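You operate a simulated robot arm through the tools that you are given. There is no shell and no other tool. Be economical: measure what you need, move in short steps, check, and stop when the job is done.

You are at the controls of a simulated two-armed robot. One attempt, no reset.

## Task
Take the cap off the pale banded jug with orange cap and lay it down on the top of the long steel bench. Put the grey tin marked river in the inside of the steel basin. Shut the drawer marked tote locks. Fetch the grey sign with orange band and set it on the top of the dark grey drawer unit. Take the green hose stub with blue band and put it on the top of the long black pallet. Put the grey plug with blue band on the kerb between the two boxes. Open the drawer marked gloves. Any order will do. Set down upright: grey tin marked river, grey sign with orange band, green hose stub with blue band.

Only the result counts: the job must be done as asked and must still hold three seconds after the hand-in. Knocking over, shifting, dropping, spilling or breaking anything else fails it. Lids that push on must go on centred and level and be pressed home; caps that screw on are set level and turned clockwise until they are tight.

## Robot
Two 7-joint arms with two-finger parallel grippers on one trunk, on a base that drives. Base frame: it is fixed to the floor where the robot stands at the start and does not move with it; the origin is under the middle of the robot, x ahead of it, y to its left, z up; the surface under the hand at the start is at about z = 860. Units: mm, rad, N and s.
The left shoulder is at the start at [79, 174, 1168], the right one opposite. With the tool pointing down near the work surface each hand reaches from about 280 to 720 mm from the robot's upright axis, wherever it stands, measured 20 degrees to its own side. Places, roughly: drawer marked gloves [500, 1600, 200]; drawer marked tote locks [-5700, 7800, 600]; green hose stub with blue band (4x4x6 cm) [-6000, 6400, 800]; grey plug with blue band (5x5x5 cm) [-6400, -900, 600]; grey sign with orange band [-6250, 8000, 1250]; grey tin marked river [750, 250, 1000]; inside of the steel basin [400, 900, 900]; kerb between the two boxes (22x25 cm) [-2600, 1240, 380]; pale banded jug with orange cap [500, 0, 1000]; top of the dark grey drawer unit [-6000, 7800, 900]; top of the long black pallet [-4200, 2500, 600]. Payload 3.6 kg a hand.
The tool frame of a hand sits at the grasp point between the pads (the TCP): z along the fingers, y along the line on which they close. The tips reach 30 mm beyond it. The gripper opens to 110 mm. The fingers are 20 mm wide and 10 mm thick; the gripper's body (48 by 112 mm) begins 55 mm behind the TCP.
Orientation is told as [roll, pitch, yaw] about the base's x, y, z axes, in that order, counted from this pose: with the fingers straight down and closing along the base's y, the tool's x points along the base's -x, its y along +y and its z along -z.

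## Interface
- The arms move only by the tool step_arm. It takes "left_moves", "right_moves" or both (then of equal length, played together; a hand with none holds still); each is a list of rows, each a list of 6 numbers: the shift along the tool's x, y, z in mm, then the turn, a rotation vector about the tool's x, y, z in rad. In form: [[tx, ty, tz, ax, ay, az], ...]. A call has 1 to 20 rows; each row shifts and turns the commanded pose from where the row before left it, along the tool's axes as they then stand. "left_fingers" and "right_fingers" are, for a hand that has rows, the gripper command, from -1 (shut) to 1 (fully open), values between in proportion, set as the call begins (left out, the last holds). Rows are played at 5 a second. More than 50 mm and 0.15 rad between two rows, or a gripper value outside its range, and nothing of the call is played. Where a pose cannot be reached the arm comes as near as it can. A force on the tool above 40 N (or 10 N above the force at the start of the call, whichever is more), or a blocked arm, ends the call early, and 0.2 s more pass. The fingers move at their own pace (about 153 mm/s each) and stop on an object; they squeeze with about 35 N. The grip force told is the motor's: it shows also when the fingers shut on nothing. Time passes only in rows, and 0.2 s behind the last, so rows that do not move let the fingers close. The reply holds the time, the measured pose of the TCP, the force on the tool along the base axes, the opening and the grip force, in the units named above and with some noise, with the torque about the TCP (base axes, N m) and any sound that the robot's microphone picked up, and new pictures: "pictures" is both (left out), scene, wrist or none (wrist: the cameras of the hands that moved).
- Cameras (640 x 400 px; columns grow to the right, rows downward): "scene" is now at [163.8, 33.6, 1333]; the picture's right is [0.42, -0.91, -0.00], its down [-0.59, -0.27, -0.76] and it looks along [0.69, 0.32, -0.65] (base axes); focal length 214 px, centre (320, 200). "left" rides on the left gripper at [72, -17, -103] in its tool frame; the picture's right is [0.23, 0.97, 0.00], its down [-0.76, 0.18, -0.62] and it looks along [-0.61, 0.14, 0.78] (tool axes); focal length 222 px, centre (320, 200). "right" rides on the right gripper at [72, 17, -103] in its tool frame; the picture's right is [-0.23, 0.97, 0.00], its down [-0.76, -0.18, -0.62] and it looks along [-0.61, -0.14, 0.78] (tool axes); focal length 222 px, centre (320, 200). There is no depth. A picture from a camera that has moved, and an enlarged one, comes with that camera's place and axes in the base frame and with its lens.
- slide_trunk(by): slides the trunk up (or, below 0, down) by that many mm; the arms and the scene camera ride with it, the base frame stays. It gives what a move gives, with no picture.
- roll_base(legs): drives the robot by 1 to 6 legs, each [ahead, left, turn to the left] in mm, mm and rad, along the robot's own axes; the way and the turn of a leg run together, so that a leg with both is an arc; at most 1500 mm and 3.142 rad a leg. The arms and the cameras ride along, it lands a little off, and it stops where it bumps. It gives what a move gives, and a new picture of the scene camera.
- head_to(pan, tilt): turns the head with the scene camera to pan (to the left, within 1.501 rad either way) and tilt (down, from -0.506 to 1.204), counted from straight ahead of the robot. It gives what a move gives, and a new picture of the scene camera.
- zoom(camera, box): a new picture of the part [left, top, right, bottom] of that camera's present view, enlarged. No time passes.
- job_done(): hands the job in; it is judged then, once.

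Work in short steps. Places have to be worked out from the pictures, the camera data and where the tool is seen: move nearer, look again, correct. Check each grasp and each placing, and mend what went wrong. You have 175 turns and 260 pictures in all, those below and enlarged ones among them. Open the grippers and draw the arms clear of the work before you hand the job in, unless the task says otherwise; then end with one line.

The tools are called as name(argument=value, ...) on one line, values as JSON. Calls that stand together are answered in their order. step_arm: Moves the arms, as the interface text tells. Its arguments: {"type":"object","properties":{"left_moves":{"type":"array"},"left_fingers":{"type":"number"},"right_moves":{"type":"array"},"right_fingers":{"type":"number"},"pictures":{"type":"string","enum":["both","scene","wrist","none"]}},"required":[]} The other tools are called the same way: slide_trunk (by) slides the trunk up or down; roll_base (legs) drives the base; head_to (pan, tilt) turns the head that bears the scene camera; zoom (camera, box) takes an enlarged picture of a part of a camera's view; job_done () hands the job in.

At the start:

```text
clock: 0.0
left_tcp_pos: [441.6, 361.1, 1182.2]
left_tool_rot: [0.002, -0.001, 0.0]
left_ft_force: [1.0, -0.3, -0.3]
left_ft_torque: [0.0, 0.02, 0.01]
left_width: 109.8
left_grasp_force: 0.0
right_tcp_pos: [405.9, -65.7, 1242.4]
right_tool_rot: [0.0, 0.002, -0.002]
right_ft_force: [-0.5, 0.2, -0.5]
right_ft_torque: [0.01, 0.05, -0.03]
right_width: 110.0
right_grasp_force: 0.0
trunk travel left (down, up): [-284.0, 479.0]
robot x, y, heading: [-2.9, -0.8, 0.002]
head pan, tilt: [0.433, 0.702]
```

scene: 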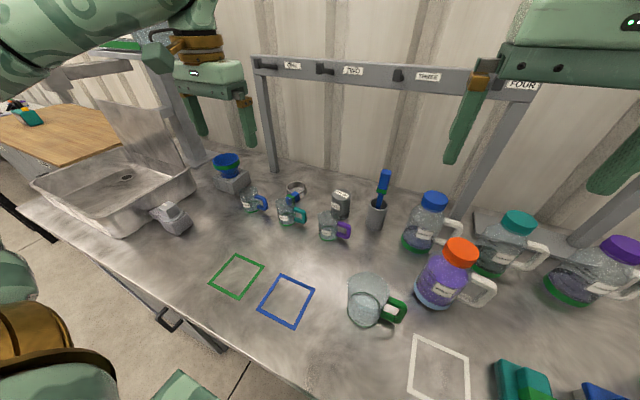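
right: 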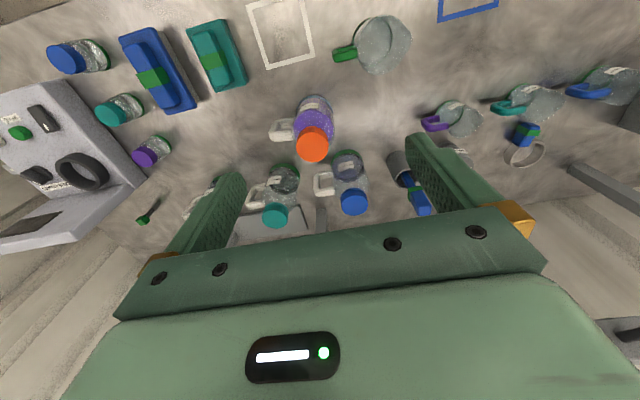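
left: 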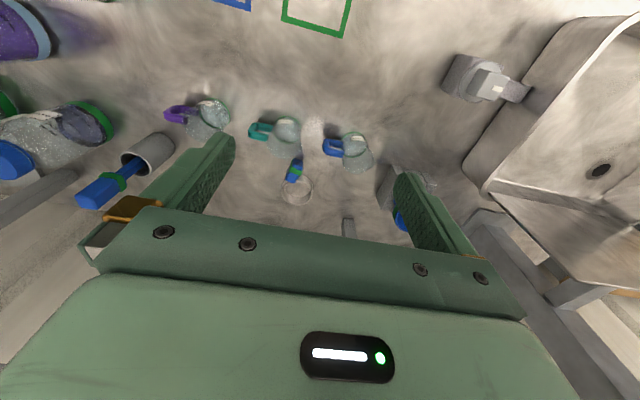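

I start by looking closer at the tin and the jug on the bench.

zoom(camera="scene", box=[220, 140, 540, 340])

zoom(camera="right", box=[220, 60, 460, 210])

```text
2.00 times, centred on (380, 240) of scene
camera zoom: at [163.8, 33.6, 1333.0], right [0.42, -0.91, 0.0], down [-0.59, -0.27, -0.76], along [0.69, 0.32, -0.65], focal length 429 px, centre (200, 120)
```

zoom: 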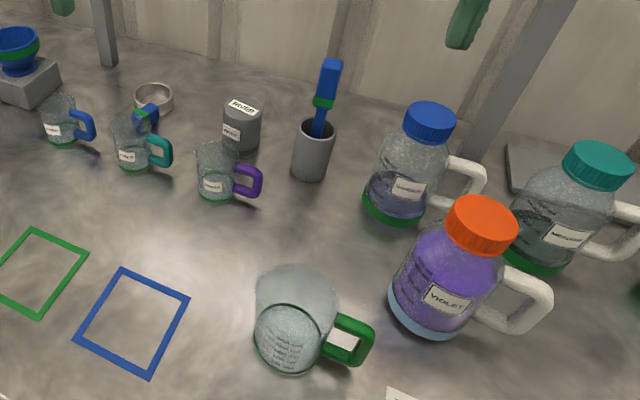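

```text
2.67 times, centred on (340, 135) of right
camera zoom: at [334.6, -47.5, 1347.7], right [0.23, 0.97, 0.0], down [0.76, -0.18, 0.62], along [0.61, -0.14, -0.78], focal length 592 px, centre (267, 373)
```

zoom: 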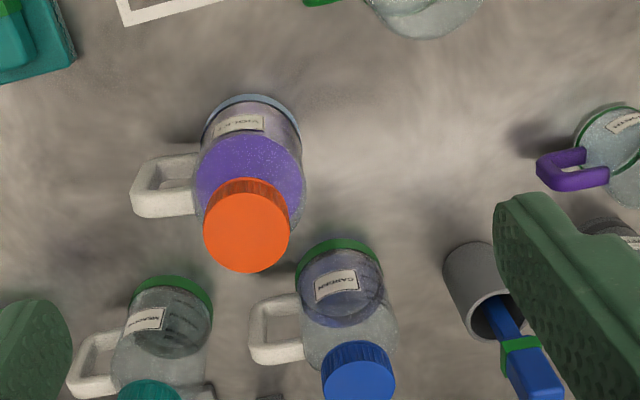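

Triangulated: jug's orange cap top is near (492,-100,1001), Ø54; tin near (655,188), about 57 wide. I move the left hand above the tin and look.

step_arm(left_moves=[[-30, -25, 17, 0, 0, 0], [-30, -25, 17, 0, 0, 0], [-30, -25, 17, 0, 0, 0], [-30, -25, 17, 0, 0, 0], [-30, -25, 17, 0, 0, 0], [-30, -25, 17, 0, 0, 0], [-30, -25, 17, 0, 0, 0]], left_fingers=1)

```text
clock: 1.6
left_tcp_pos: [654.5, 184.0, 1063.7]
left_tool_rot: [0.0, 0.002, 0.0]
left_ft_force: [0.5, -0.4, -0.6]
left_ft_torque: [0.02, -0.02, -0.02]
left_width: 110.0
left_grasp_force: 0.0
right_tcp_pos: [408.0, -66.4, 1243.2]
right_tool_rot: [0.003, 0.002, -0.001]
right_ft_force: [0.5, -0.4, 0.3]
right_ft_torque: [0.1, 0.02, 0.0]
right_width: 109.9
right_grasp_force: 0.0
trunk travel left (down, up): [-284.0, 479.0]
robot x, y, heading: [-1.2, -3.3, -0.004]
head pan, tilt: [0.433, 0.702]
camera scene: at [165.0, 32.1, 1332.9], right [0.42, -0.91, 0.0], down [-0.59, -0.27, -0.76], along [0.69, 0.32, -0.65], focal length 214 px, centre (320, 200)
camera left: at [580.8, 167.8, 1166.7], right [-0.23, 0.97, 0.0], down [0.76, 0.18, 0.62], along [0.61, 0.14, -0.78], focal length 222 px, centre (320, 200)
```

scene: 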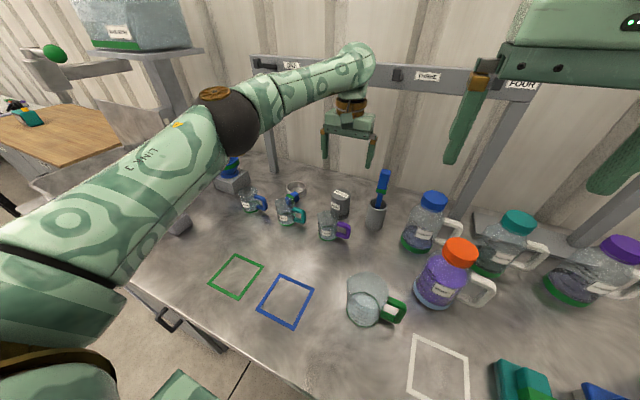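
left: 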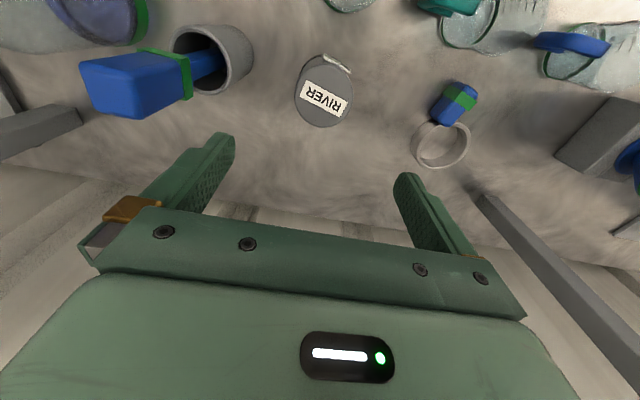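

Tin top is at about (634,181,944). I descend onto it, then close.

step_arm(left_moves=[[20, -3, 10, 0, 0, 0], [0, 0, 35, 0, 0, 0], [0, 0, 35, 0, 0, 0], [0, 0, 35, 0, 0, 0], [0, 0, 30, 0, 0, 0]], left_fingers=1)

```text
clock: 2.8
left_tcp_pos: [630.7, 185.7, 918.3]
left_tool_rot: [0.0, 0.0, 0.002]
left_ft_force: [0.0, 0.7, -0.3]
left_ft_torque: [0.0, 0.0, 0.02]
left_width: 110.1
left_grasp_force: 0.1
right_tcp_pos: [407.2, -64.7, 1243.1]
right_tool_rot: [-0.001, 0.0, 0.0]
right_ft_force: [0.4, -0.4, 0.3]
right_ft_torque: [0.02, -0.01, -0.01]
right_width: 110.0
right_grasp_force: 0.0
trunk travel left (down, up): [-284.0, 479.0]
robot x, y, heading: [1.3, 0.7, 0.002]
head pan, tilt: [0.433, 0.702]
camera scene: at [164.2, 33.6, 1333.0], right [0.42, -0.91, 0.0], down [-0.59, -0.27, -0.76], along [0.69, 0.32, -0.65], focal length 214 px, centre (320, 200)
camera left: at [557.5, 168.9, 1021.5], right [-0.23, 0.97, 0.0], down [0.76, 0.18, 0.62], along [0.61, 0.14, -0.78], focal length 222 px, centre (320, 200)
```

scene: 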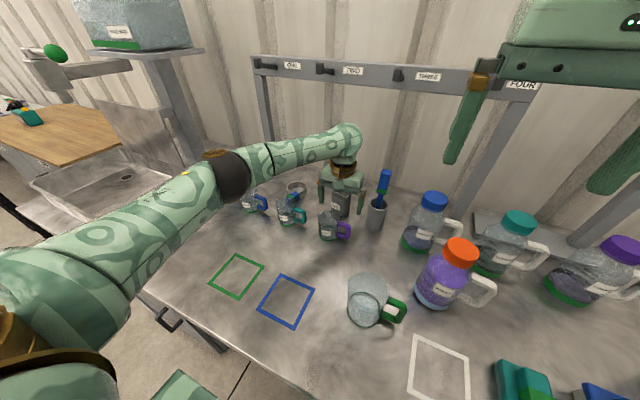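
left: 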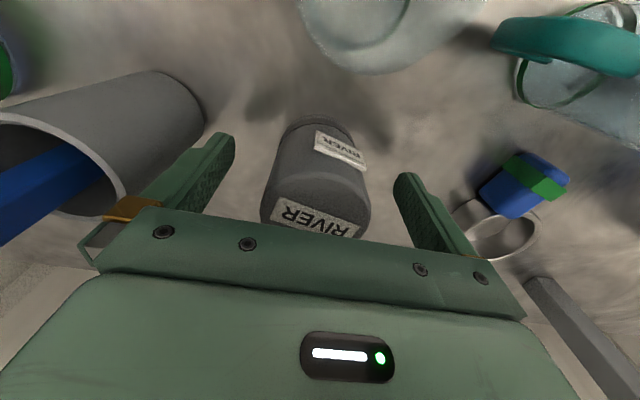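

The tin stands between the fingers; I close and lift.

step_arm(left_moves=[[0, 0, 0, 0, 0, 0], [0, 0, 0, 0, 0, 0], [0, 0, 0, 0, 0, 0]], left_fingers=-1, pictures="none")

step_arm(left_moves=[[0, 0, -25, 0, 0, 0], [0, 0, -40, 0, 0, 0], [0, 0, -45, 0, 0, 0], [0, 0, -45, 0, 0, 0]], pictures="wrist")

head_to(pan=1.0, tilt=0.6)

```text
clock: 3.6
left_tcp_pos: [632.0, 184.0, 919.6]
left_tool_rot: [0.002, 0.0, 0.0]
left_ft_force: [-0.7, 0.1, -0.2]
left_ft_torque: [-0.03, 0.0, 0.01]
left_width: 56.9
left_grasp_force: 35.2
right_tcp_pos: [406.1, -65.2, 1243.3]
right_tool_rot: [0.0, 0.001, 0.001]
right_ft_force: [0.2, 0.4, 0.6]
right_ft_torque: [0.01, 0.02, 0.02]
right_width: 110.0
right_grasp_force: 0.1
trunk travel left (down, up): [-284.0, 479.0]
robot x, y, heading: [0.7, 0.7, 0.004]
head pan, tilt: [0.433, 0.702]
```

```text
clock: 4.6
left_tcp_pos: [631.6, 185.1, 1074.6]
left_tool_rot: [0.0, -0.001, 0.001]
left_ft_force: [-0.5, 0.2, -0.1]
left_ft_torque: [0.01, -0.03, 0.02]
left_width: 0.0
left_grasp_force: 34.9
right_tcp_pos: [406.4, -64.2, 1244.3]
right_tool_rot: [-0.002, 0.001, 0.0]
right_ft_force: [-0.3, 0.3, -0.7]
right_ft_torque: [0.0, -0.01, 0.03]
right_width: 109.6
right_grasp_force: 0.1
trunk travel left (down, up): [-284.0, 479.0]
robot x, y, heading: [6.2, 1.1, 0.004]
head pan, tilt: [0.433, 0.702]
camera left: at [557.1, 169.3, 1177.7], right [-0.23, 0.97, 0.0], down [0.76, 0.18, 0.62], along [0.61, 0.14, -0.78], focal length 222 px, centre (320, 200)
```

left: 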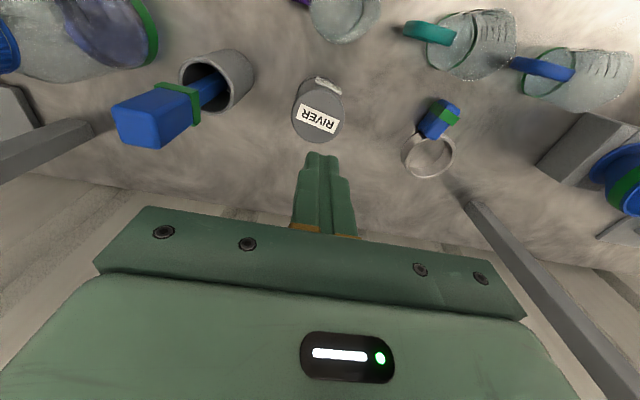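

```text
clock: 5.6
left_tcp_pos: [631.8, 185.7, 1073.2]
left_tool_rot: [0.0, -0.001, 0.0]
left_ft_force: [0.7, -0.6, -0.2]
left_ft_torque: [0.0, -0.02, 0.01]
left_width: 0.1
left_grasp_force: 35.5
right_tcp_pos: [406.1, -65.1, 1243.9]
right_tool_rot: [-0.001, 0.002, 0.0]
right_ft_force: [-0.2, 0.5, -0.6]
right_ft_torque: [-0.04, -0.01, 0.02]
right_width: 110.0
right_grasp_force: 0.1
trunk travel left (down, up): [-284.0, 479.0]
robot x, y, heading: [-1.1, 1.3, 0.001]
head pan, tilt: [1.0, 0.6]
camera scene: at [134.7, 72.3, 1341.8], right [0.84, -0.54, 0.0], down [-0.31, -0.48, -0.82], along [0.45, 0.69, -0.57], focal length 214 px, centre (320, 200)
```

scene: 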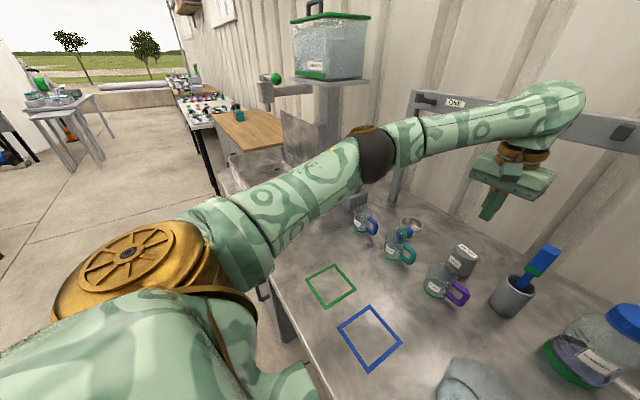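

The fingers came up empty: the tin slipped but still stands. I zoom in to find its exact place now.

zoom(camera="left", box=[260, 50, 380, 170])

zoom(camera="scene", box=[400, 200, 560, 320])

```text
3.33 times, centred on (320, 110) of left
camera zoom: at [557.9, 169.5, 1176.4], right [-0.23, 0.97, 0.0], down [0.76, 0.18, 0.62], along [0.61, 0.14, -0.78], focal length 740 px, centre (320, 500)
```

zoom: 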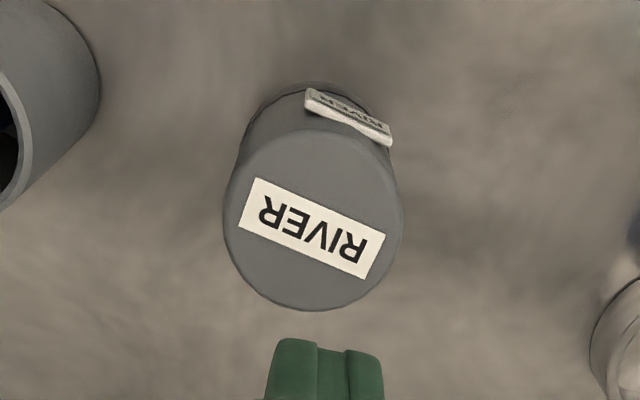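

```text
3.33 times, centred on (480, 260) of scene
camera zoom: at [134.7, 72.3, 1341.8], right [0.84, -0.54, 0.0], down [-0.31, -0.48, -0.82], along [0.45, 0.69, -0.57], focal length 715 px, centre (-213, 0)
```

zoom: 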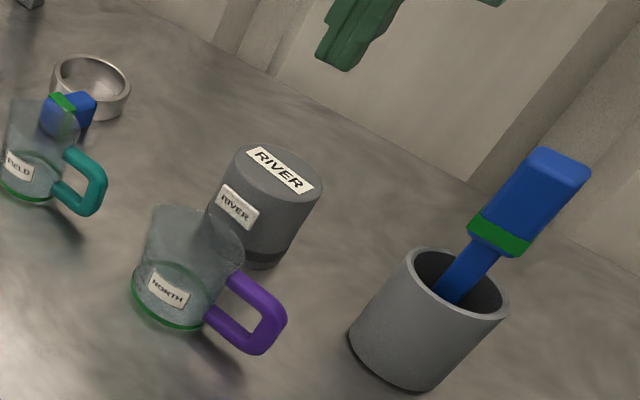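

The tin stayed at (633,183), top 940, so it simply slipped. I grasp it lower and lift slowly while watching the force.

step_arm(left_moves=[[0, 0, 0, 0, 0, 0], [0, 0, 40, 0, 0, 0], [0, 0, 40, 0, 0, 0], [0, 0, 40, 0, 0, 0], [0, 0, 30, 0, 0, 0], [0, 0, 12, 0, 0, 0]], left_fingers=1, pictures="none")

step_arm(left_moves=[[0, 0, 0, 0, 0, 0], [0, 0, 0, 0, 0, 0], [0, 0, 0, 0, 0, 0], [0, 0, 0, 0, 0, 0], [0, 0, -2, 0, 0, 0], [0, 0, -2, 0, 0, 0], [0, 0, -2, 0, 0, 0]], left_fingers=-1, pictures="wrist")

```text
clock: 7.0
left_tcp_pos: [631.4, 184.4, 910.1]
left_tool_rot: [-0.001, 0.0, 0.0]
left_ft_force: [0.6, -0.9, -0.8]
left_ft_torque: [0.0, 0.01, 0.03]
left_width: 110.0
left_grasp_force: 0.1
right_tcp_pos: [405.8, -64.8, 1243.7]
right_tool_rot: [0.0, 0.002, 0.0]
right_ft_force: [-0.6, -0.2, -0.7]
right_ft_torque: [0.02, 0.0, -0.01]
right_width: 109.9
right_grasp_force: 0.1
trunk travel left (down, up): [-284.0, 479.0]
robot x, y, heading: [-3.4, 2.5, 0.001]
head pan, tilt: [1.0, 0.6]
```

```text
clock: 8.6
left_tcp_pos: [631.6, 184.0, 916.8]
left_tool_rot: [0.0, 0.0, 0.001]
left_ft_force: [0.0, -0.1, -2.0]
left_ft_torque: [0.02, 0.02, -0.01]
left_width: 56.8
left_grasp_force: 34.8
right_tcp_pos: [406.5, -65.5, 1243.4]
right_tool_rot: [0.001, 0.002, 0.0]
right_ft_force: [-0.2, -0.6, 0.4]
right_ft_torque: [-0.01, -0.04, 0.03]
right_width: 109.9
right_grasp_force: 0.0
trunk travel left (down, up): [-284.0, 479.0]
robot x, y, heading: [-2.8, -0.6, 0.003]
head pan, tilt: [1.0, 0.6]
camera left: at [557.8, 167.4, 1020.5], right [-0.23, 0.97, 0.0], down [0.76, 0.18, 0.62], along [0.61, 0.14, -0.78], focal length 222 px, centre (320, 200)
```

left: 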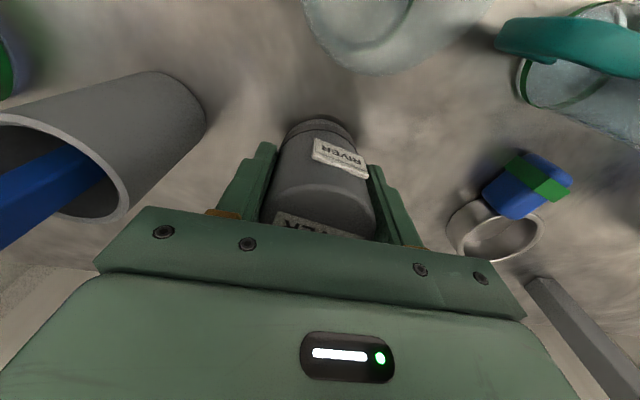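

Only 2 N load so far. I lift a bit more, slowly, and check.

step_arm(left_moves=[[0, 0, -3, 0, 0, 0], [0, 0, -3, 0, 0, 0], [0, 0, -3, 0, 0, 0], [0, 0, -3, 0, 0, 0], [0, 0, -3, 0, 0, 0]], pictures="wrist")

```text
clock: 9.8
left_tcp_pos: [630.7, 182.0, 932.8]
left_tool_rot: [0.0, 0.0, 0.001]
left_ft_force: [0.2, 0.4, -1.8]
left_ft_torque: [-0.01, 0.03, 0.0]
left_width: 56.8
left_grasp_force: 35.2
right_tcp_pos: [406.3, -65.3, 1243.8]
right_tool_rot: [-0.001, 0.001, 0.0]
right_ft_force: [-0.1, 0.3, -0.7]
right_ft_torque: [0.0, -0.02, -0.01]
right_width: 110.2
right_grasp_force: 0.0
trunk travel left (down, up): [-284.0, 479.0]
robot x, y, heading: [0.3, 0.6, 0.0]
head pan, tilt: [1.0, 0.6]
camera left: at [558.1, 166.3, 1035.8], right [-0.23, 0.97, 0.0], down [0.76, 0.18, 0.62], along [0.61, 0.14, -0.78], focal length 222 px, centre (320, 200)
```

left: 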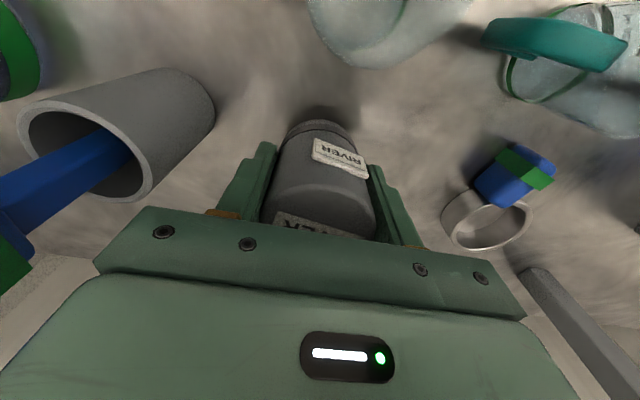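

It's held now (light tin; lifting was just too brisk). I lift smoothly and bring it inward.

step_arm(left_moves=[[0, 0, -4, 0, 0, 0], [0, 0, -7, 0, 0, 0], [0, 0, -10, 0, 0, 0], [0, 0, -12, 0, 0, 0], [0, 0, -14, 0, 0, 0], [0, 0, -14, 0, 0, 0], [0, 0, -14, 0, 0, 0], [0, 0, -14, 0, 0, 0], [0, 0, -12, 0, 0, 0], [5, 3, -8, 0, 0, 0], [10, 6, -4, 0, 0, 0], [15, 8, 0, 0, 0, 0], [20, 10, 0, 0, 0, 0], [20, 10, 0, 0, 0, 0], [20, 10, 0, 0, 0, 0], [20, 10, 0, 0, 0, 0], [20, 10, 0, 0, 0, 0], [15, 8, 0, 0, 0, 0], [10, 6, 0, 0, 0, 0], [5, 3, 0, 0, 0, 0]], pictures="both")

```text
clock: 14.0
left_tcp_pos: [472.1, 264.7, 1046.0]
left_tool_rot: [0.0, -0.001, 0.003]
left_ft_force: [-0.6, -0.3, -1.3]
left_ft_torque: [0.0, 0.0, -0.01]
left_width: 56.9
left_grasp_force: 34.7
right_tcp_pos: [406.6, -65.3, 1243.4]
right_tool_rot: [0.0, 0.003, -0.001]
right_ft_force: [0.3, -0.7, -0.2]
right_ft_torque: [-0.03, 0.02, 0.01]
right_width: 110.1
right_grasp_force: 0.1
trunk travel left (down, up): [-284.0, 479.0]
robot x, y, heading: [1.8, -3.7, 0.002]
head pan, tilt: [1.0, 0.6]
camera scene: at [134.6, 72.5, 1341.9], right [0.84, -0.54, 0.0], down [-0.31, -0.48, -0.82], along [0.45, 0.69, -0.57], focal length 214 px, centre (320, 200)
camera left: at [397.9, 248.5, 1148.9], right [-0.23, 0.97, 0.0], down [0.76, 0.18, 0.62], along [0.61, 0.14, -0.78], focal length 222 px, centre (320, 200)
```

scene: 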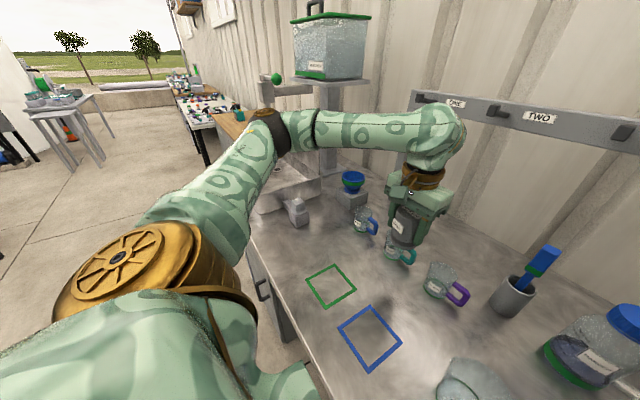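
left: 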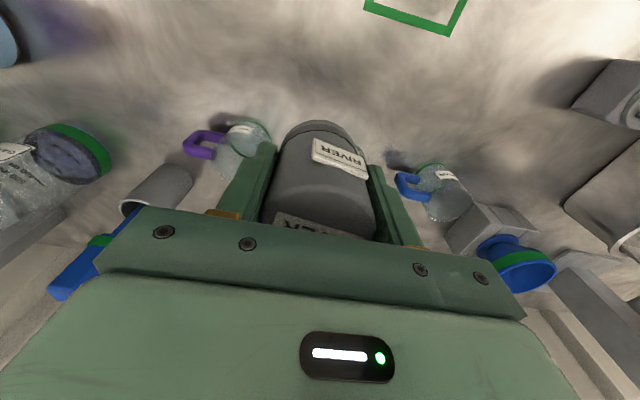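

Tin held well. I strafe left toward the basin with it, in two legs, looking at the basin.

roll_base(legs=[[0, 200, 0], [0, 200, 0]])

```text
clock: 16.8
left_tcp_pos: [474.4, 660.2, 1045.8]
left_tool_rot: [-0.002, -0.001, -0.005]
left_ft_force: [0.3, -0.6, -1.2]
left_ft_torque: [-0.03, 0.0, 0.01]
left_width: 56.8
left_grasp_force: 34.8
right_tcp_pos: [407.2, 331.3, 1243.8]
right_tool_rot: [0.0, 0.001, -0.004]
right_ft_force: [-0.2, 0.4, 0.5]
right_ft_torque: [0.0, -0.01, 0.02]
right_width: 110.1
right_grasp_force: 0.0
trunk travel left (down, up): [-284.0, 479.0]
robot x, y, heading: [-1.9, 397.4, -0.005]
head pan, tilt: [1.0, 0.6]
camera scene: at [136.1, 470.2, 1341.8], right [0.84, -0.54, 0.0], down [-0.31, -0.47, -0.82], along [0.45, 0.69, -0.57], focal length 214 px, centre (320, 200)
```

scene: 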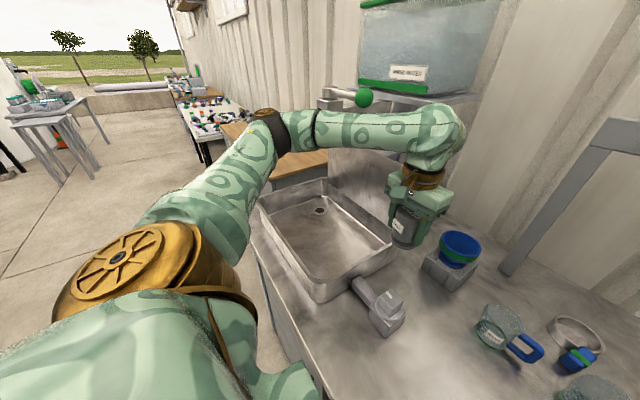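

Ball lever of the tank is near (427,771,1276), so I stay low and toward the near side: lower the tin a bit, then shift to about (350,800) over the basin.

step_arm(left_moves=[[4, 0, 5, 0, 0, 0], [10, 0, 8, 0, 0, 0], [14, 0, 8, 0, 0, 0], [18, 0, 8, 0, 0, 0], [20, 0, 6, 0, 0, 0], [18, 5, 0, 0, 0, 0], [14, 8, 0, 0, 0, 0], [12, 10, 0, 0, 0, 0], [8, 13, 0, 0, 0, 0], [4, 15, 0, 0, 0, 0], [2, 16, 0, 0, 0, 0], [0, 16, 0, 0, 0, 0], [0, 15, 0, 0, 0, 0], [0, 14, 0, 0, 0, 0], [0, 12, 0, 0, 0, 0], [0, 9, 0, 0, 0, 0], [0, 5, 0, 0, 0, 0]], pictures="both")

```text
clock: 20.4
left_tcp_pos: [351.5, 798.7, 1010.0]
left_tool_rot: [0.001, -0.001, -0.005]
left_ft_force: [0.1, -0.2, -2.0]
left_ft_torque: [-0.05, 0.03, -0.03]
left_width: 56.8
left_grasp_force: 34.9
right_tcp_pos: [407.6, 329.6, 1243.1]
right_tool_rot: [0.0, 0.002, -0.006]
right_ft_force: [0.2, -0.5, 0.9]
right_ft_torque: [-0.01, -0.02, 0.02]
right_width: 109.8
right_grasp_force: 0.1
trunk travel left (down, up): [-284.0, 479.0]
robot x, y, heading: [2.8, 396.0, -0.006]
head pan, tilt: [1.0, 0.6]
camera scene: at [135.9, 469.1, 1341.8], right [0.84, -0.54, 0.0], down [-0.31, -0.47, -0.82], along [0.45, 0.69, -0.57], focal length 214 px, centre (320, 200)
camera left: at [276.9, 782.8, 1112.7], right [-0.22, 0.97, 0.0], down [0.76, 0.17, 0.62], along [0.61, 0.14, -0.78], focal length 222 px, centre (320, 200)
```

scene: 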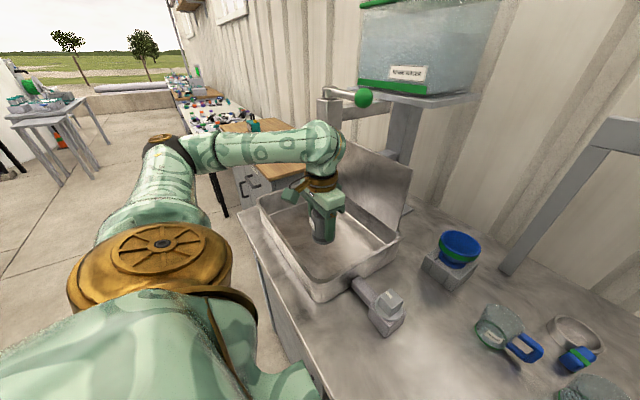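
left: 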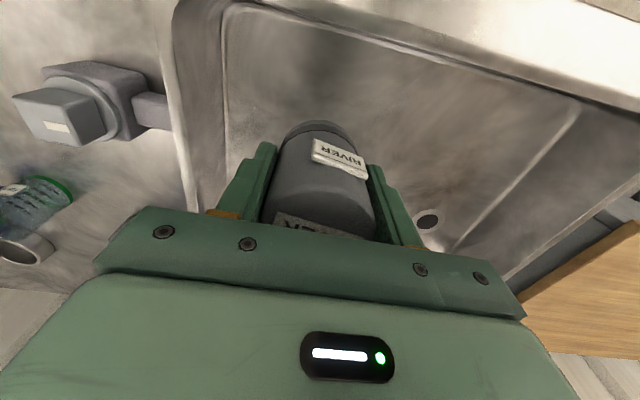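

Over the basin floor with room all round. I lower in steps watching the force.

step_arm(left_moves=[[0, 0, 6, 0, 0, 0], [0, 0, 12, 0, 0, 0], [0, 0, 14, 0, 0, 0], [0, 0, 14, 0, 0, 0], [0, 0, 12, 0, 0, 0], [0, 0, 6, 0, 0, 0]], pictures="wrist")

step_arm(left_moves=[[0, 0, 4, 0, 0, 0], [0, 0, 6, 0, 0, 0], [0, 0, 6, 0, 0, 0], [0, 0, 4, 0, 0, 0]], pictures="none")

```text
clock: 21.8
left_tcp_pos: [351.8, 798.4, 947.2]
left_tool_rot: [-0.001, 0.0, -0.005]
left_ft_force: [-0.2, 0.8, -1.5]
left_ft_torque: [0.02, 0.02, 0.04]
left_width: 56.7
left_grasp_force: 35.2
right_tcp_pos: [408.0, 329.6, 1244.0]
right_tool_rot: [-0.001, 0.002, -0.006]
right_ft_force: [-0.1, -0.5, -0.3]
right_ft_torque: [-0.02, 0.01, 0.01]
right_width: 109.9
right_grasp_force: 0.0
trunk travel left (down, up): [-284.0, 479.0]
robot x, y, heading: [1.7, 396.9, -0.007]
head pan, tilt: [1.0, 0.6]
camera left: at [277.5, 783.2, 1049.5], right [-0.22, 0.97, 0.0], down [0.76, 0.17, 0.62], along [0.61, 0.14, -0.78], focal length 222 px, centre (320, 200)
```

left: 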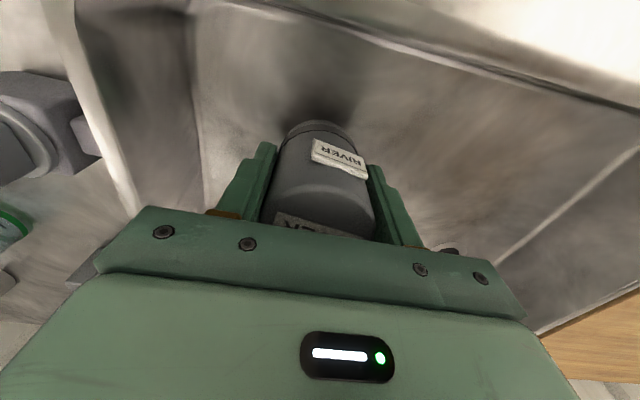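

```text
clock: 22.8
left_tcp_pos: [353.3, 799.5, 926.1]
left_tool_rot: [0.001, 0.0, -0.004]
left_ft_force: [-0.5, 0.7, -1.2]
left_ft_torque: [-0.03, 0.04, 0.0]
left_width: 57.1
left_grasp_force: 35.1
right_tcp_pos: [407.4, 330.1, 1242.3]
right_tool_rot: [0.001, 0.001, -0.005]
right_ft_force: [0.4, 0.0, 0.6]
right_ft_torque: [0.01, 0.02, 0.02]
right_width: 110.0
right_grasp_force: 0.0
trunk travel left (down, up): [-284.0, 479.0]
robot x, y, heading: [0.1, 397.6, -0.005]
head pan, tilt: [1.0, 0.6]
```

Not touching yet; I keep lowering in 3 mm rows.

step_arm(left_moves=[[0, 0, 3, 0, 0, 0], [0, 0, 3, 0, 0, 0], [0, 0, 3, 0, 0, 0], [0, 0, 3, 0, 0, 0], [0, 0, 3, 0, 0, 0]], pictures="wrist")

```text
clock: 23.9
left_tcp_pos: [349.6, 799.7, 914.6]
left_tool_rot: [0.004, -0.009, -0.003]
left_ft_force: [3.6, 8.5, 34.0]
left_ft_torque: [-0.12, -0.34, -0.03]
left_width: 57.4
left_grasp_force: 35.0
right_tcp_pos: [405.6, 329.6, 1244.5]
right_tool_rot: [0.001, 0.0, -0.005]
right_ft_force: [0.1, -0.3, 1.3]
right_ft_torque: [0.01, 0.0, -0.02]
right_width: 110.3
right_grasp_force: 0.0
trunk travel left (down, up): [-284.0, 479.0]
robot x, y, heading: [0.7, 393.9, -0.008]
head pan, tilt: [1.0, 0.6]
camera left: at [275.3, 782.9, 1016.5], right [-0.22, 0.97, 0.0], down [0.76, 0.17, 0.63], along [0.61, 0.14, -0.78], focal length 222 px, centre (320, 200)
```

left: 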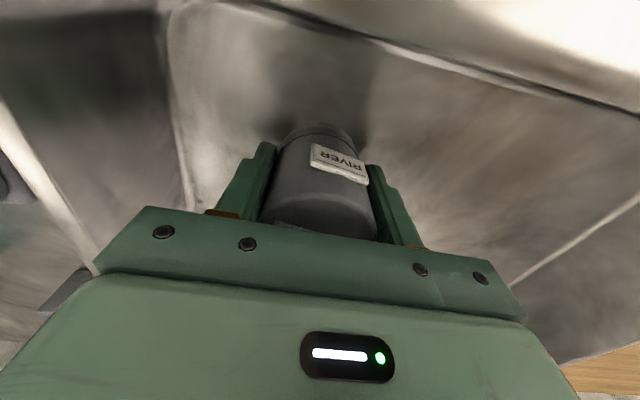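

Touchdown on the basin floor. I ease up 2 mm, open and withdraw upward.

step_arm(left_moves=[[0, 0, -2, 0, 0, 0], [0, 0, 0, 0, 0, 0]], pictures="none")

step_arm(left_moves=[[0, 0, 0, 0, 0, 0], [0, 0, 0, 0, 0, 0], [0, 0, 0, 0, 0, 0], [0, 0, -10, 0, 0, 0], [0, 0, -25, 0, 0, 0], [0, 0, -35, 0, 0, 0], [0, 0, -40, 0, 0, 0]], left_fingers=1, pictures="wrist")

```text
clock: 24.6
left_tcp_pos: [347.5, 799.1, 913.7]
left_tool_rot: [0.0, 0.001, -0.004]
left_ft_force: [2.8, 8.1, 22.7]
left_ft_torque: [0.18, -0.88, 0.28]
left_width: 56.5
left_grasp_force: 35.9
right_tcp_pos: [406.4, 330.2, 1244.7]
right_tool_rot: [0.0, 0.001, -0.005]
right_ft_force: [0.4, -0.9, 0.4]
right_ft_torque: [-0.02, 0.0, -0.01]
right_width: 110.0
right_grasp_force: 0.0
trunk travel left (down, up): [-284.0, 479.0]
robot x, y, heading: [0.8, 397.7, -0.004]
head pan, tilt: [1.0, 0.6]
```

```text
clock: 26.1
left_tcp_pos: [348.0, 796.2, 1022.0]
left_tool_rot: [0.001, 0.0, -0.006]
left_ft_force: [-1.0, 0.0, -0.2]
left_ft_torque: [0.02, 0.0, -0.01]
left_width: 109.9
left_grasp_force: 0.1
right_tcp_pos: [408.3, 329.8, 1243.4]
right_tool_rot: [0.0, 0.002, -0.005]
right_ft_force: [0.6, -0.2, 0.5]
right_ft_torque: [-0.01, -0.03, 0.0]
right_width: 110.0
right_grasp_force: 0.0
trunk travel left (down, up): [-284.0, 479.0]
robot x, y, heading: [0.1, 400.1, -0.007]
head pan, tilt: [1.0, 0.6]
camera left: at [274.9, 780.9, 1125.0], right [-0.22, 0.97, 0.0], down [0.76, 0.17, 0.62], along [0.61, 0.14, -0.78], focal length 222 px, centre (320, 200)
```

left: 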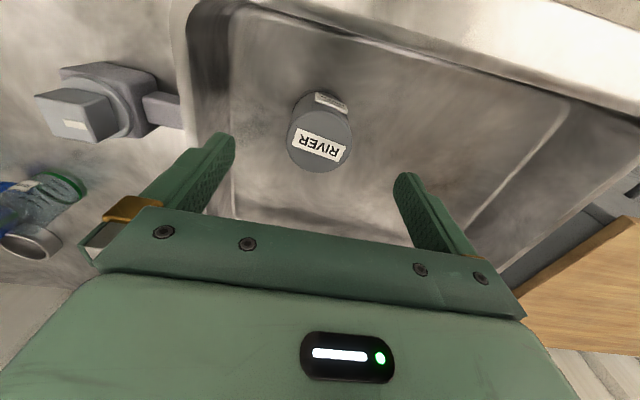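

Tin stands upright in the basin. I drive back to the jug and turn the head to it.

roll_base(legs=[[0, -200, 0], [0, -200, 0]])

head_to(pan=0.1, tilt=0.75)

```text
clock: 28.9
left_tcp_pos: [346.4, 396.8, 1020.9]
left_tool_rot: [0.001, 0.0, -0.004]
left_ft_force: [-0.2, 0.1, 0.6]
left_ft_torque: [0.03, -0.01, -0.02]
left_width: 109.9
left_grasp_force: 0.0
right_tcp_pos: [404.3, -71.7, 1243.6]
right_tool_rot: [0.001, 0.001, -0.004]
right_ft_force: [-0.6, -0.9, 1.4]
right_ft_torque: [0.07, 0.02, -0.02]
right_width: 109.9
right_grasp_force: 0.1
trunk travel left (down, up): [-284.0, 479.0]
robot x, y, heading: [-1.8, 1.7, -0.008]
head pan, tilt: [1.0, 0.6]
camera scene: at [133.0, 67.6, 1341.9], right [0.84, -0.54, 0.0], down [-0.31, -0.47, -0.83], along [0.45, 0.69, -0.56], focal length 214 px, centre (320, 200)
```

scene: 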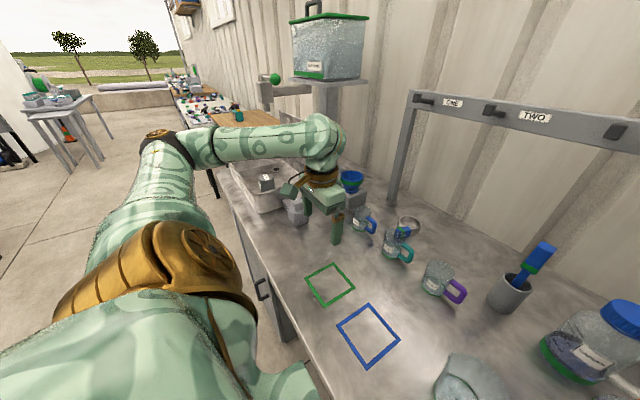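

```text
clock: 30.1
left_tcp_pos: [345.0, 397.3, 1020.7]
left_tool_rot: [0.001, 0.0, -0.003]
left_ft_force: [0.2, 0.3, -1.5]
left_ft_torque: [0.01, 0.01, -0.01]
left_width: 110.0
left_grasp_force: 0.0
right_tcp_pos: [403.9, -70.5, 1243.6]
right_tool_rot: [0.001, 0.002, -0.006]
right_ft_force: [-0.1, 0.3, 0.2]
right_ft_torque: [0.02, -0.02, -0.01]
right_width: 109.8
right_grasp_force: 0.0
trunk travel left (down, up): [-284.0, 479.0]
robot x, y, heading: [-0.1, -1.3, -0.009]
head pan, tilt: [0.099, 0.75]
camera scene: at [167.4, 2.6, 1329.0], right [0.1, -1.0, 0.0], down [-0.68, -0.07, -0.73], along [0.73, 0.07, -0.68], focal length 214 px, centre (320, 200)
```

scene: 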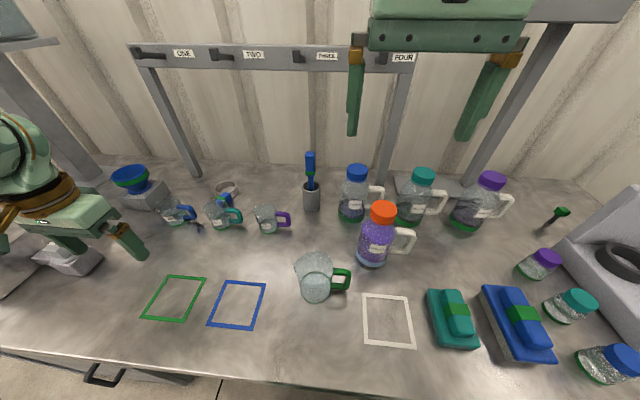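

Good overview. I zoom on the jug to get its handle and cap geometry.

zoom(camera="scene", box=[280, 150, 460, 310])

```text
2.50 times, centred on (370, 230) of scene
camera zoom: at [167.4, 2.6, 1329.0], right [0.1, -1.0, 0.0], down [-0.68, -0.07, -0.73], along [0.73, 0.07, -0.68], focal length 536 px, centre (195, 125)
```

zoom: 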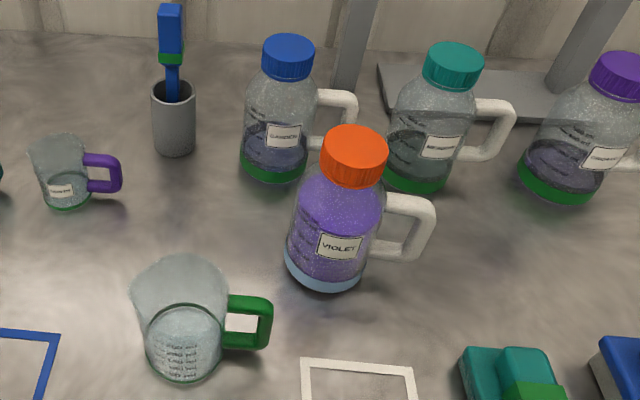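

Handle bar is at about (476,-173,932), pointing slightly toward me. The right hand will hold the handle from the -y side, tilted, while the left turns the cap. First translate the right hand and yaw it.

step_arm(right_moves=[[-6, -35, 20, 0, 0, 0], [-6, -35, 20, 0, 0, 0], [-6, -35, 20, 0, 0, 0], [-6, -35, 20, 0, 0, 0], [-6, -35, 20, 0, 0, 0], [-6, -35, 20, 0, 0, 0], [0, 0, 0, 0, 0, 0.149], [0, 0, 0, 0, 0, 0.149], [0, 0, 0, 0, 0, 0.149], [0, 0, 0, 0, 0, 0.149], [0, 0, 0, 0, 0, 0.149], [0, 0, 0, 0, 0, 0.149], [0, 0, 0, 0, 0, 0.149], [0, 0, 0, 0, 0, 0.149], [0, 0, 0, 0, 0, 0.149], [0, 0, 0, 0, 0, 0.149], [0, 0, 0, 0, 0, 0.149], [0, 0, 0, 0, 0, 0.149]], pictures="scene")

```text
clock: 33.9
left_tcp_pos: [346.3, 397.1, 1022.0]
left_tool_rot: [-0.001, -0.001, -0.004]
left_ft_force: [0.3, -0.9, 0.2]
left_ft_torque: [0.02, -0.02, 0.0]
left_width: 109.8
left_grasp_force: 0.0
right_tcp_pos: [439.5, -280.5, 1123.1]
right_tool_rot: [-0.001, 0.0, -1.795]
right_ft_force: [-0.7, -0.3, -0.2]
right_ft_torque: [-0.01, 0.01, 0.01]
right_width: 110.1
right_grasp_force: 0.0
trunk travel left (down, up): [-284.0, 479.0]
robot x, y, heading: [-3.1, -1.3, -0.003]
head pan, tilt: [0.099, 0.75]
camera scene: at [167.4, 2.3, 1329.0], right [0.09, -1.0, 0.0], down [-0.68, -0.06, -0.73], along [0.73, 0.07, -0.68], focal length 214 px, centre (320, 200)
```

scene: 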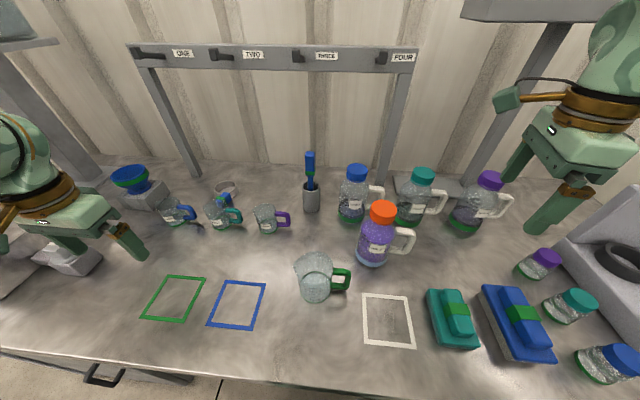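

Yaw done and clear. Now tilt the hand up about its tool y so the fingers point at the handle.

step_arm(right_moves=[[0, 0, 0, 0, 0.15, 0], [0, 0, 0, 0, 0.15, 0], [0, 0, 0, 0, 0.15, 0], [0, 0, 0, 0, 0.15, 0], [0, 0, 0, 0, 0.15, 0], [0, 0, 0, 0, 0.15, 0], [0, 0, 0, 0, 0.15, 0]], right_fingers=0.09)

```text
clock: 35.5
left_tcp_pos: [347.0, 396.6, 1020.5]
left_tool_rot: [0.0, -0.001, -0.003]
left_ft_force: [-0.3, 0.0, -0.2]
left_ft_torque: [0.02, 0.0, 0.01]
left_width: 109.9
left_grasp_force: 0.1
right_tcp_pos: [437.3, -282.2, 1123.6]
right_tool_rot: [0.001, 1.052, -1.794]
right_ft_force: [0.5, -0.5, -0.7]
right_ft_torque: [0.0, -0.02, -0.01]
right_width: 59.8
right_grasp_force: 0.0
trunk travel left (down, up): [-284.0, 479.0]
robot x, y, heading: [-2.1, 1.0, -0.006]
head pan, tilt: [0.099, 0.75]
camera scene: at [167.2, 1.9, 1329.0], right [0.09, -1.0, 0.0], down [-0.68, -0.06, -0.73], along [0.73, 0.07, -0.68], focal length 214 px, centre (320, 200)
camera right: at [444.4, -336.8, 1238.6], right [0.92, -0.33, -0.2], down [-0.38, -0.86, -0.35], along [-0.05, 0.4, -0.91], focal length 222 px, centre (320, 200)
```

scene: 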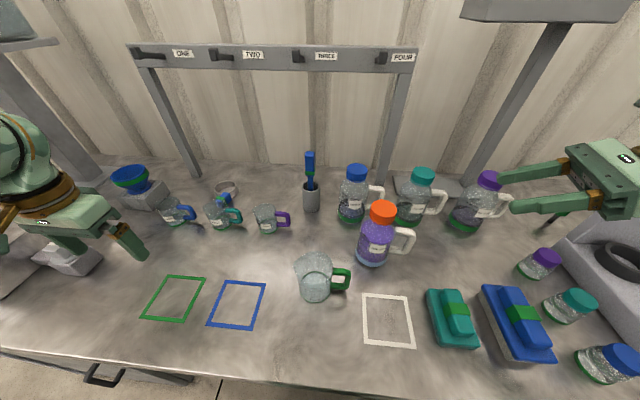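
right: 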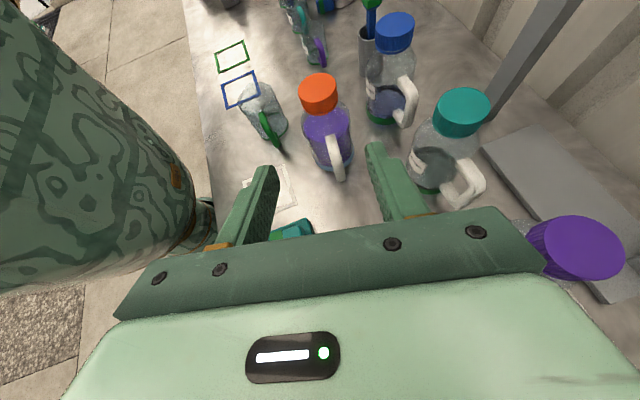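

The handle is nearly lined up. I move to a pre-grasp ~90 mm short of it and look again.

step_arm(right_moves=[[-26, 3, 26, 0, 0, 0], [-26, 3, 26, 0, 0, 0], [-26, 3, 26, 0, 0, 0], [-26, 3, 26, 0, 0, 0]])

```text
clock: 36.5
left_tcp_pos: [346.5, 396.5, 1021.7]
left_tool_rot: [0.0, 0.0, -0.005]
left_ft_force: [0.6, -0.3, -0.4]
left_ft_torque: [-0.02, 0.01, 0.02]
left_width: 110.1
left_grasp_force: 0.1
right_tcp_pos: [459.4, -246.8, 979.2]
right_tool_rot: [-0.001, 1.047, -1.797]
right_ft_force: [0.1, 0.9, 0.5]
right_ft_torque: [0.0, -0.01, 0.0]
right_width: 60.0
right_grasp_force: 0.0
trunk travel left (down, up): [-284.0, 479.0]
robot x, y, heading: [-1.2, -4.9, -0.014]
head pan, tilt: [0.099, 0.75]
camera scene: at [167.8, 2.2, 1328.9], right [0.09, -1.0, 0.0], down [-0.68, -0.06, -0.73], along [0.73, 0.07, -0.68], focal length 214 px, centre (320, 200)
camera right: at [464.9, -302.3, 1093.7], right [0.92, -0.33, -0.2], down [-0.38, -0.86, -0.35], along [-0.06, 0.4, -0.92], focal length 222 px, centre (320, 200)
```

scene: 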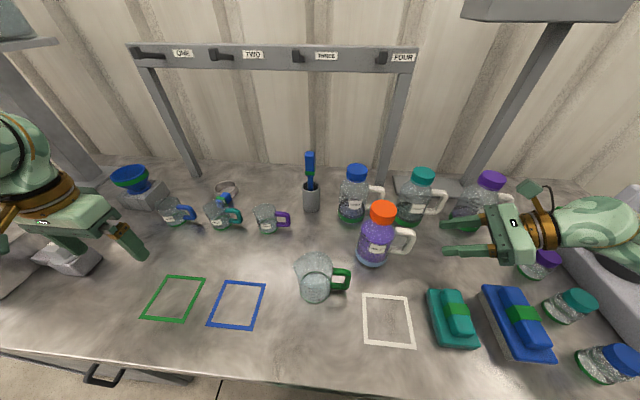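
right: 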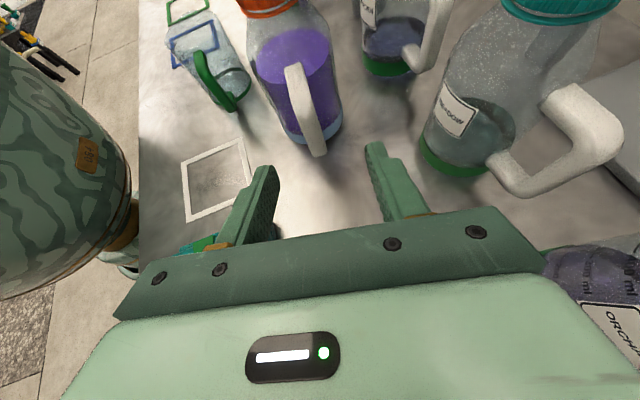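

Handle bar refined to (471,-162,925). I advance onto it along the tool and look before closing.

step_arm(right_moves=[[-1.5, -3.5, 15, 0, 0, 0], [-1, -2, 20, 0, 0, 0], [-1, -1, 20, 0, 0, 0], [-1, -1, 20, 0, 0, 0], [0, 0, 15, 0, 0, 0]], pictures="wrist")

```text
clock: 37.7
left_tcp_pos: [346.0, 396.1, 1020.7]
left_tool_rot: [0.001, -0.001, -0.004]
left_ft_force: [0.7, 0.8, 0.2]
left_ft_torque: [0.02, -0.05, 0.0]
left_width: 110.1
left_grasp_force: 0.1
right_tcp_pos: [467.0, -170.8, 932.4]
right_tool_rot: [-0.001, 1.048, -1.797]
right_ft_force: [0.0, -0.9, -0.5]
right_ft_torque: [0.0, -0.01, 0.01]
right_width: 60.0
right_grasp_force: 0.1
trunk travel left (down, up): [-284.0, 479.0]
robot x, y, heading: [2.4, -5.8, -0.007]
head pan, tilt: [0.099, 0.75]
camera right: at [472.7, -225.8, 1046.4], right [0.92, -0.33, -0.2], down [-0.38, -0.86, -0.35], along [-0.06, 0.4, -0.92], focal length 222 px, centre (320, 200)
```

right: 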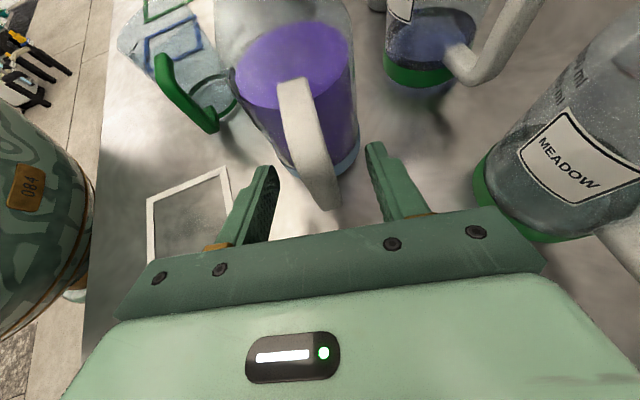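

Handle is centred between the fingers. I close on it.

step_arm(right_moves=[[0, 0, 0, 0, 0, 0], [0, 0, 0, 0, 0, 0], [0, 0, 0, 0, 0, 0]], right_fingers=-1)

```text
clock: 38.5
left_tcp_pos: [346.3, 397.9, 1020.9]
left_tool_rot: [0.001, 0.0, -0.004]
left_ft_force: [0.1, 0.7, -0.3]
left_ft_torque: [-0.01, -0.02, -0.01]
left_width: 110.2
left_grasp_force: 0.0
right_tcp_pos: [467.9, -170.9, 932.0]
right_tool_rot: [-0.004, 1.048, -1.797]
right_ft_force: [0.0, -0.7, 0.4]
right_ft_torque: [-0.02, -0.01, -0.01]
right_width: 12.0
right_grasp_force: 35.3
trunk travel left (down, up): [-284.0, 479.0]
robot x, y, heading: [0.2, -0.6, -0.005]
head pan, tilt: [0.099, 0.75]
camera scene: at [167.3, 2.3, 1329.0], right [0.09, -1.0, 0.0], down [-0.68, -0.06, -0.73], along [0.73, 0.07, -0.68], focal length 214 px, centre (320, 200)
camera right: at [472.5, -226.0, 1046.6], right [0.92, -0.33, -0.2], down [-0.38, -0.86, -0.35], along [-0.06, 0.4, -0.92], focal length 222 px, centre (320, 200)
```

scene: 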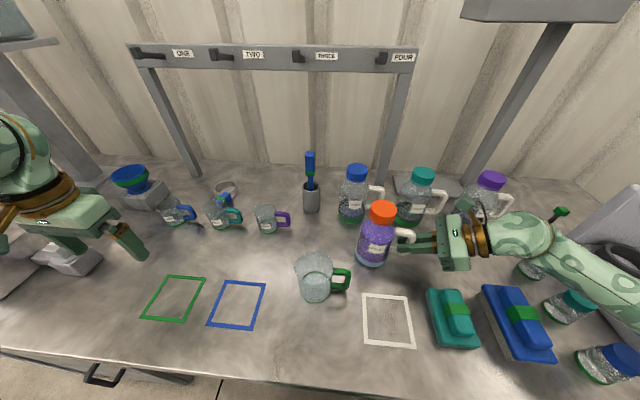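
right: 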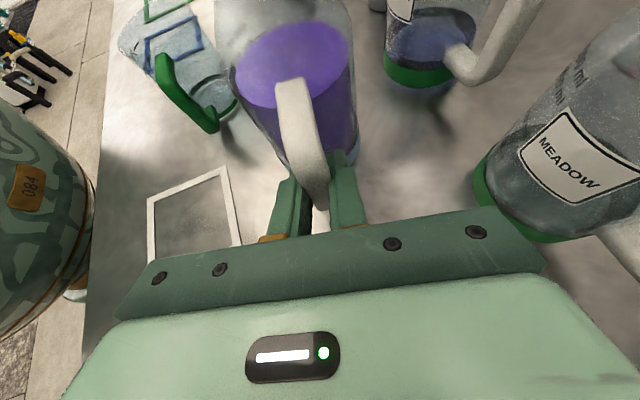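

Handle gripped (12 mm). Now I bring the left hand over the cap for a close look.

step_arm(left_moves=[[0, 0, -40, 0, 0, 0], [0, 0, -40, 0, 0, 0], [-13, -47, -5, 0, 0, 0], [-13, -47, -5, 0, 0, 0], [-13, -47, -5, 0, 0, 0], [-13, -47, -5, 0, 0, 0], [-13, -47, -5, 0, 0, 0], [-13, -47, -5, 0, 0, 0], [-13, -47, 0, 0, 0, 0], [-13, -47, 0, 0, 0, 0], [-13, -47, 0, 0, 0, 0], [-13, -47, 0, 0, 0, 0]], left_fingers=0.5)

```text
clock: 41.1
left_tcp_pos: [476.0, -77.2, 1123.8]
left_tool_rot: [0.003, -0.001, -0.003]
left_ft_force: [0.5, -0.5, 0.0]
left_ft_torque: [0.0, 0.02, 0.0]
left_width: 82.5
left_grasp_force: 0.2
left hand out of reach, approached as far as the arm can: row 2
right_tcp_pos: [467.5, -172.1, 931.1]
right_tool_rot: [-0.004, 1.051, -1.797]
right_ft_force: [-1.2, -1.8, 1.5]
right_ft_torque: [-0.1, 0.02, 0.04]
right_width: 12.2
right_grasp_force: 34.8
trunk travel left (down, up): [-284.0, 479.0]
robot x, y, heading: [-0.7, -2.5, -0.006]
head pan, tilt: [0.099, 0.75]
camera scene: at [167.6, 1.0, 1329.0], right [0.09, -1.0, 0.0], down [-0.68, -0.06, -0.73], along [0.73, 0.07, -0.68], focal length 214 px, centre (320, 200)
camera left: at [402.0, -93.1, 1225.7], right [-0.22, 0.97, 0.0], down [0.76, 0.17, 0.62], along [0.61, 0.14, -0.78], focal length 222 px, centre (320, 200)
```

scene: 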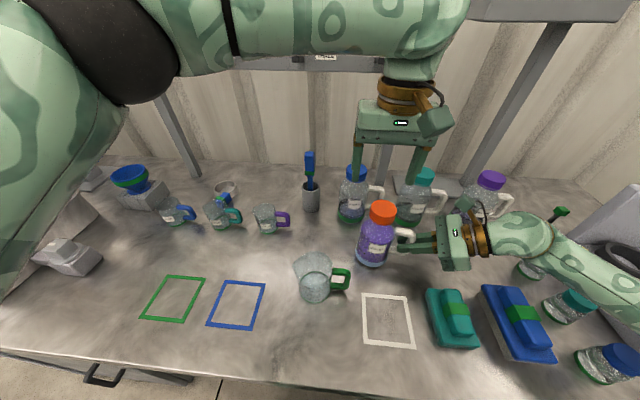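
left: 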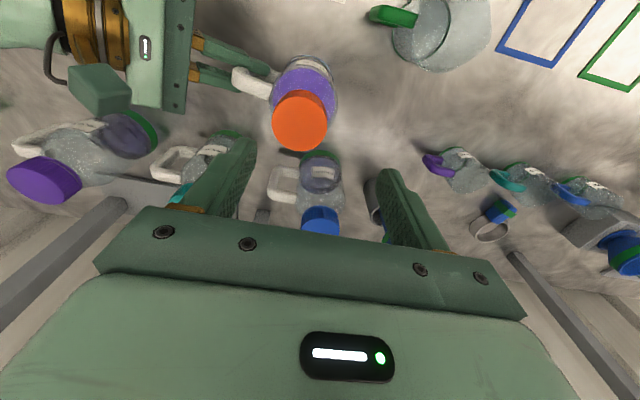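

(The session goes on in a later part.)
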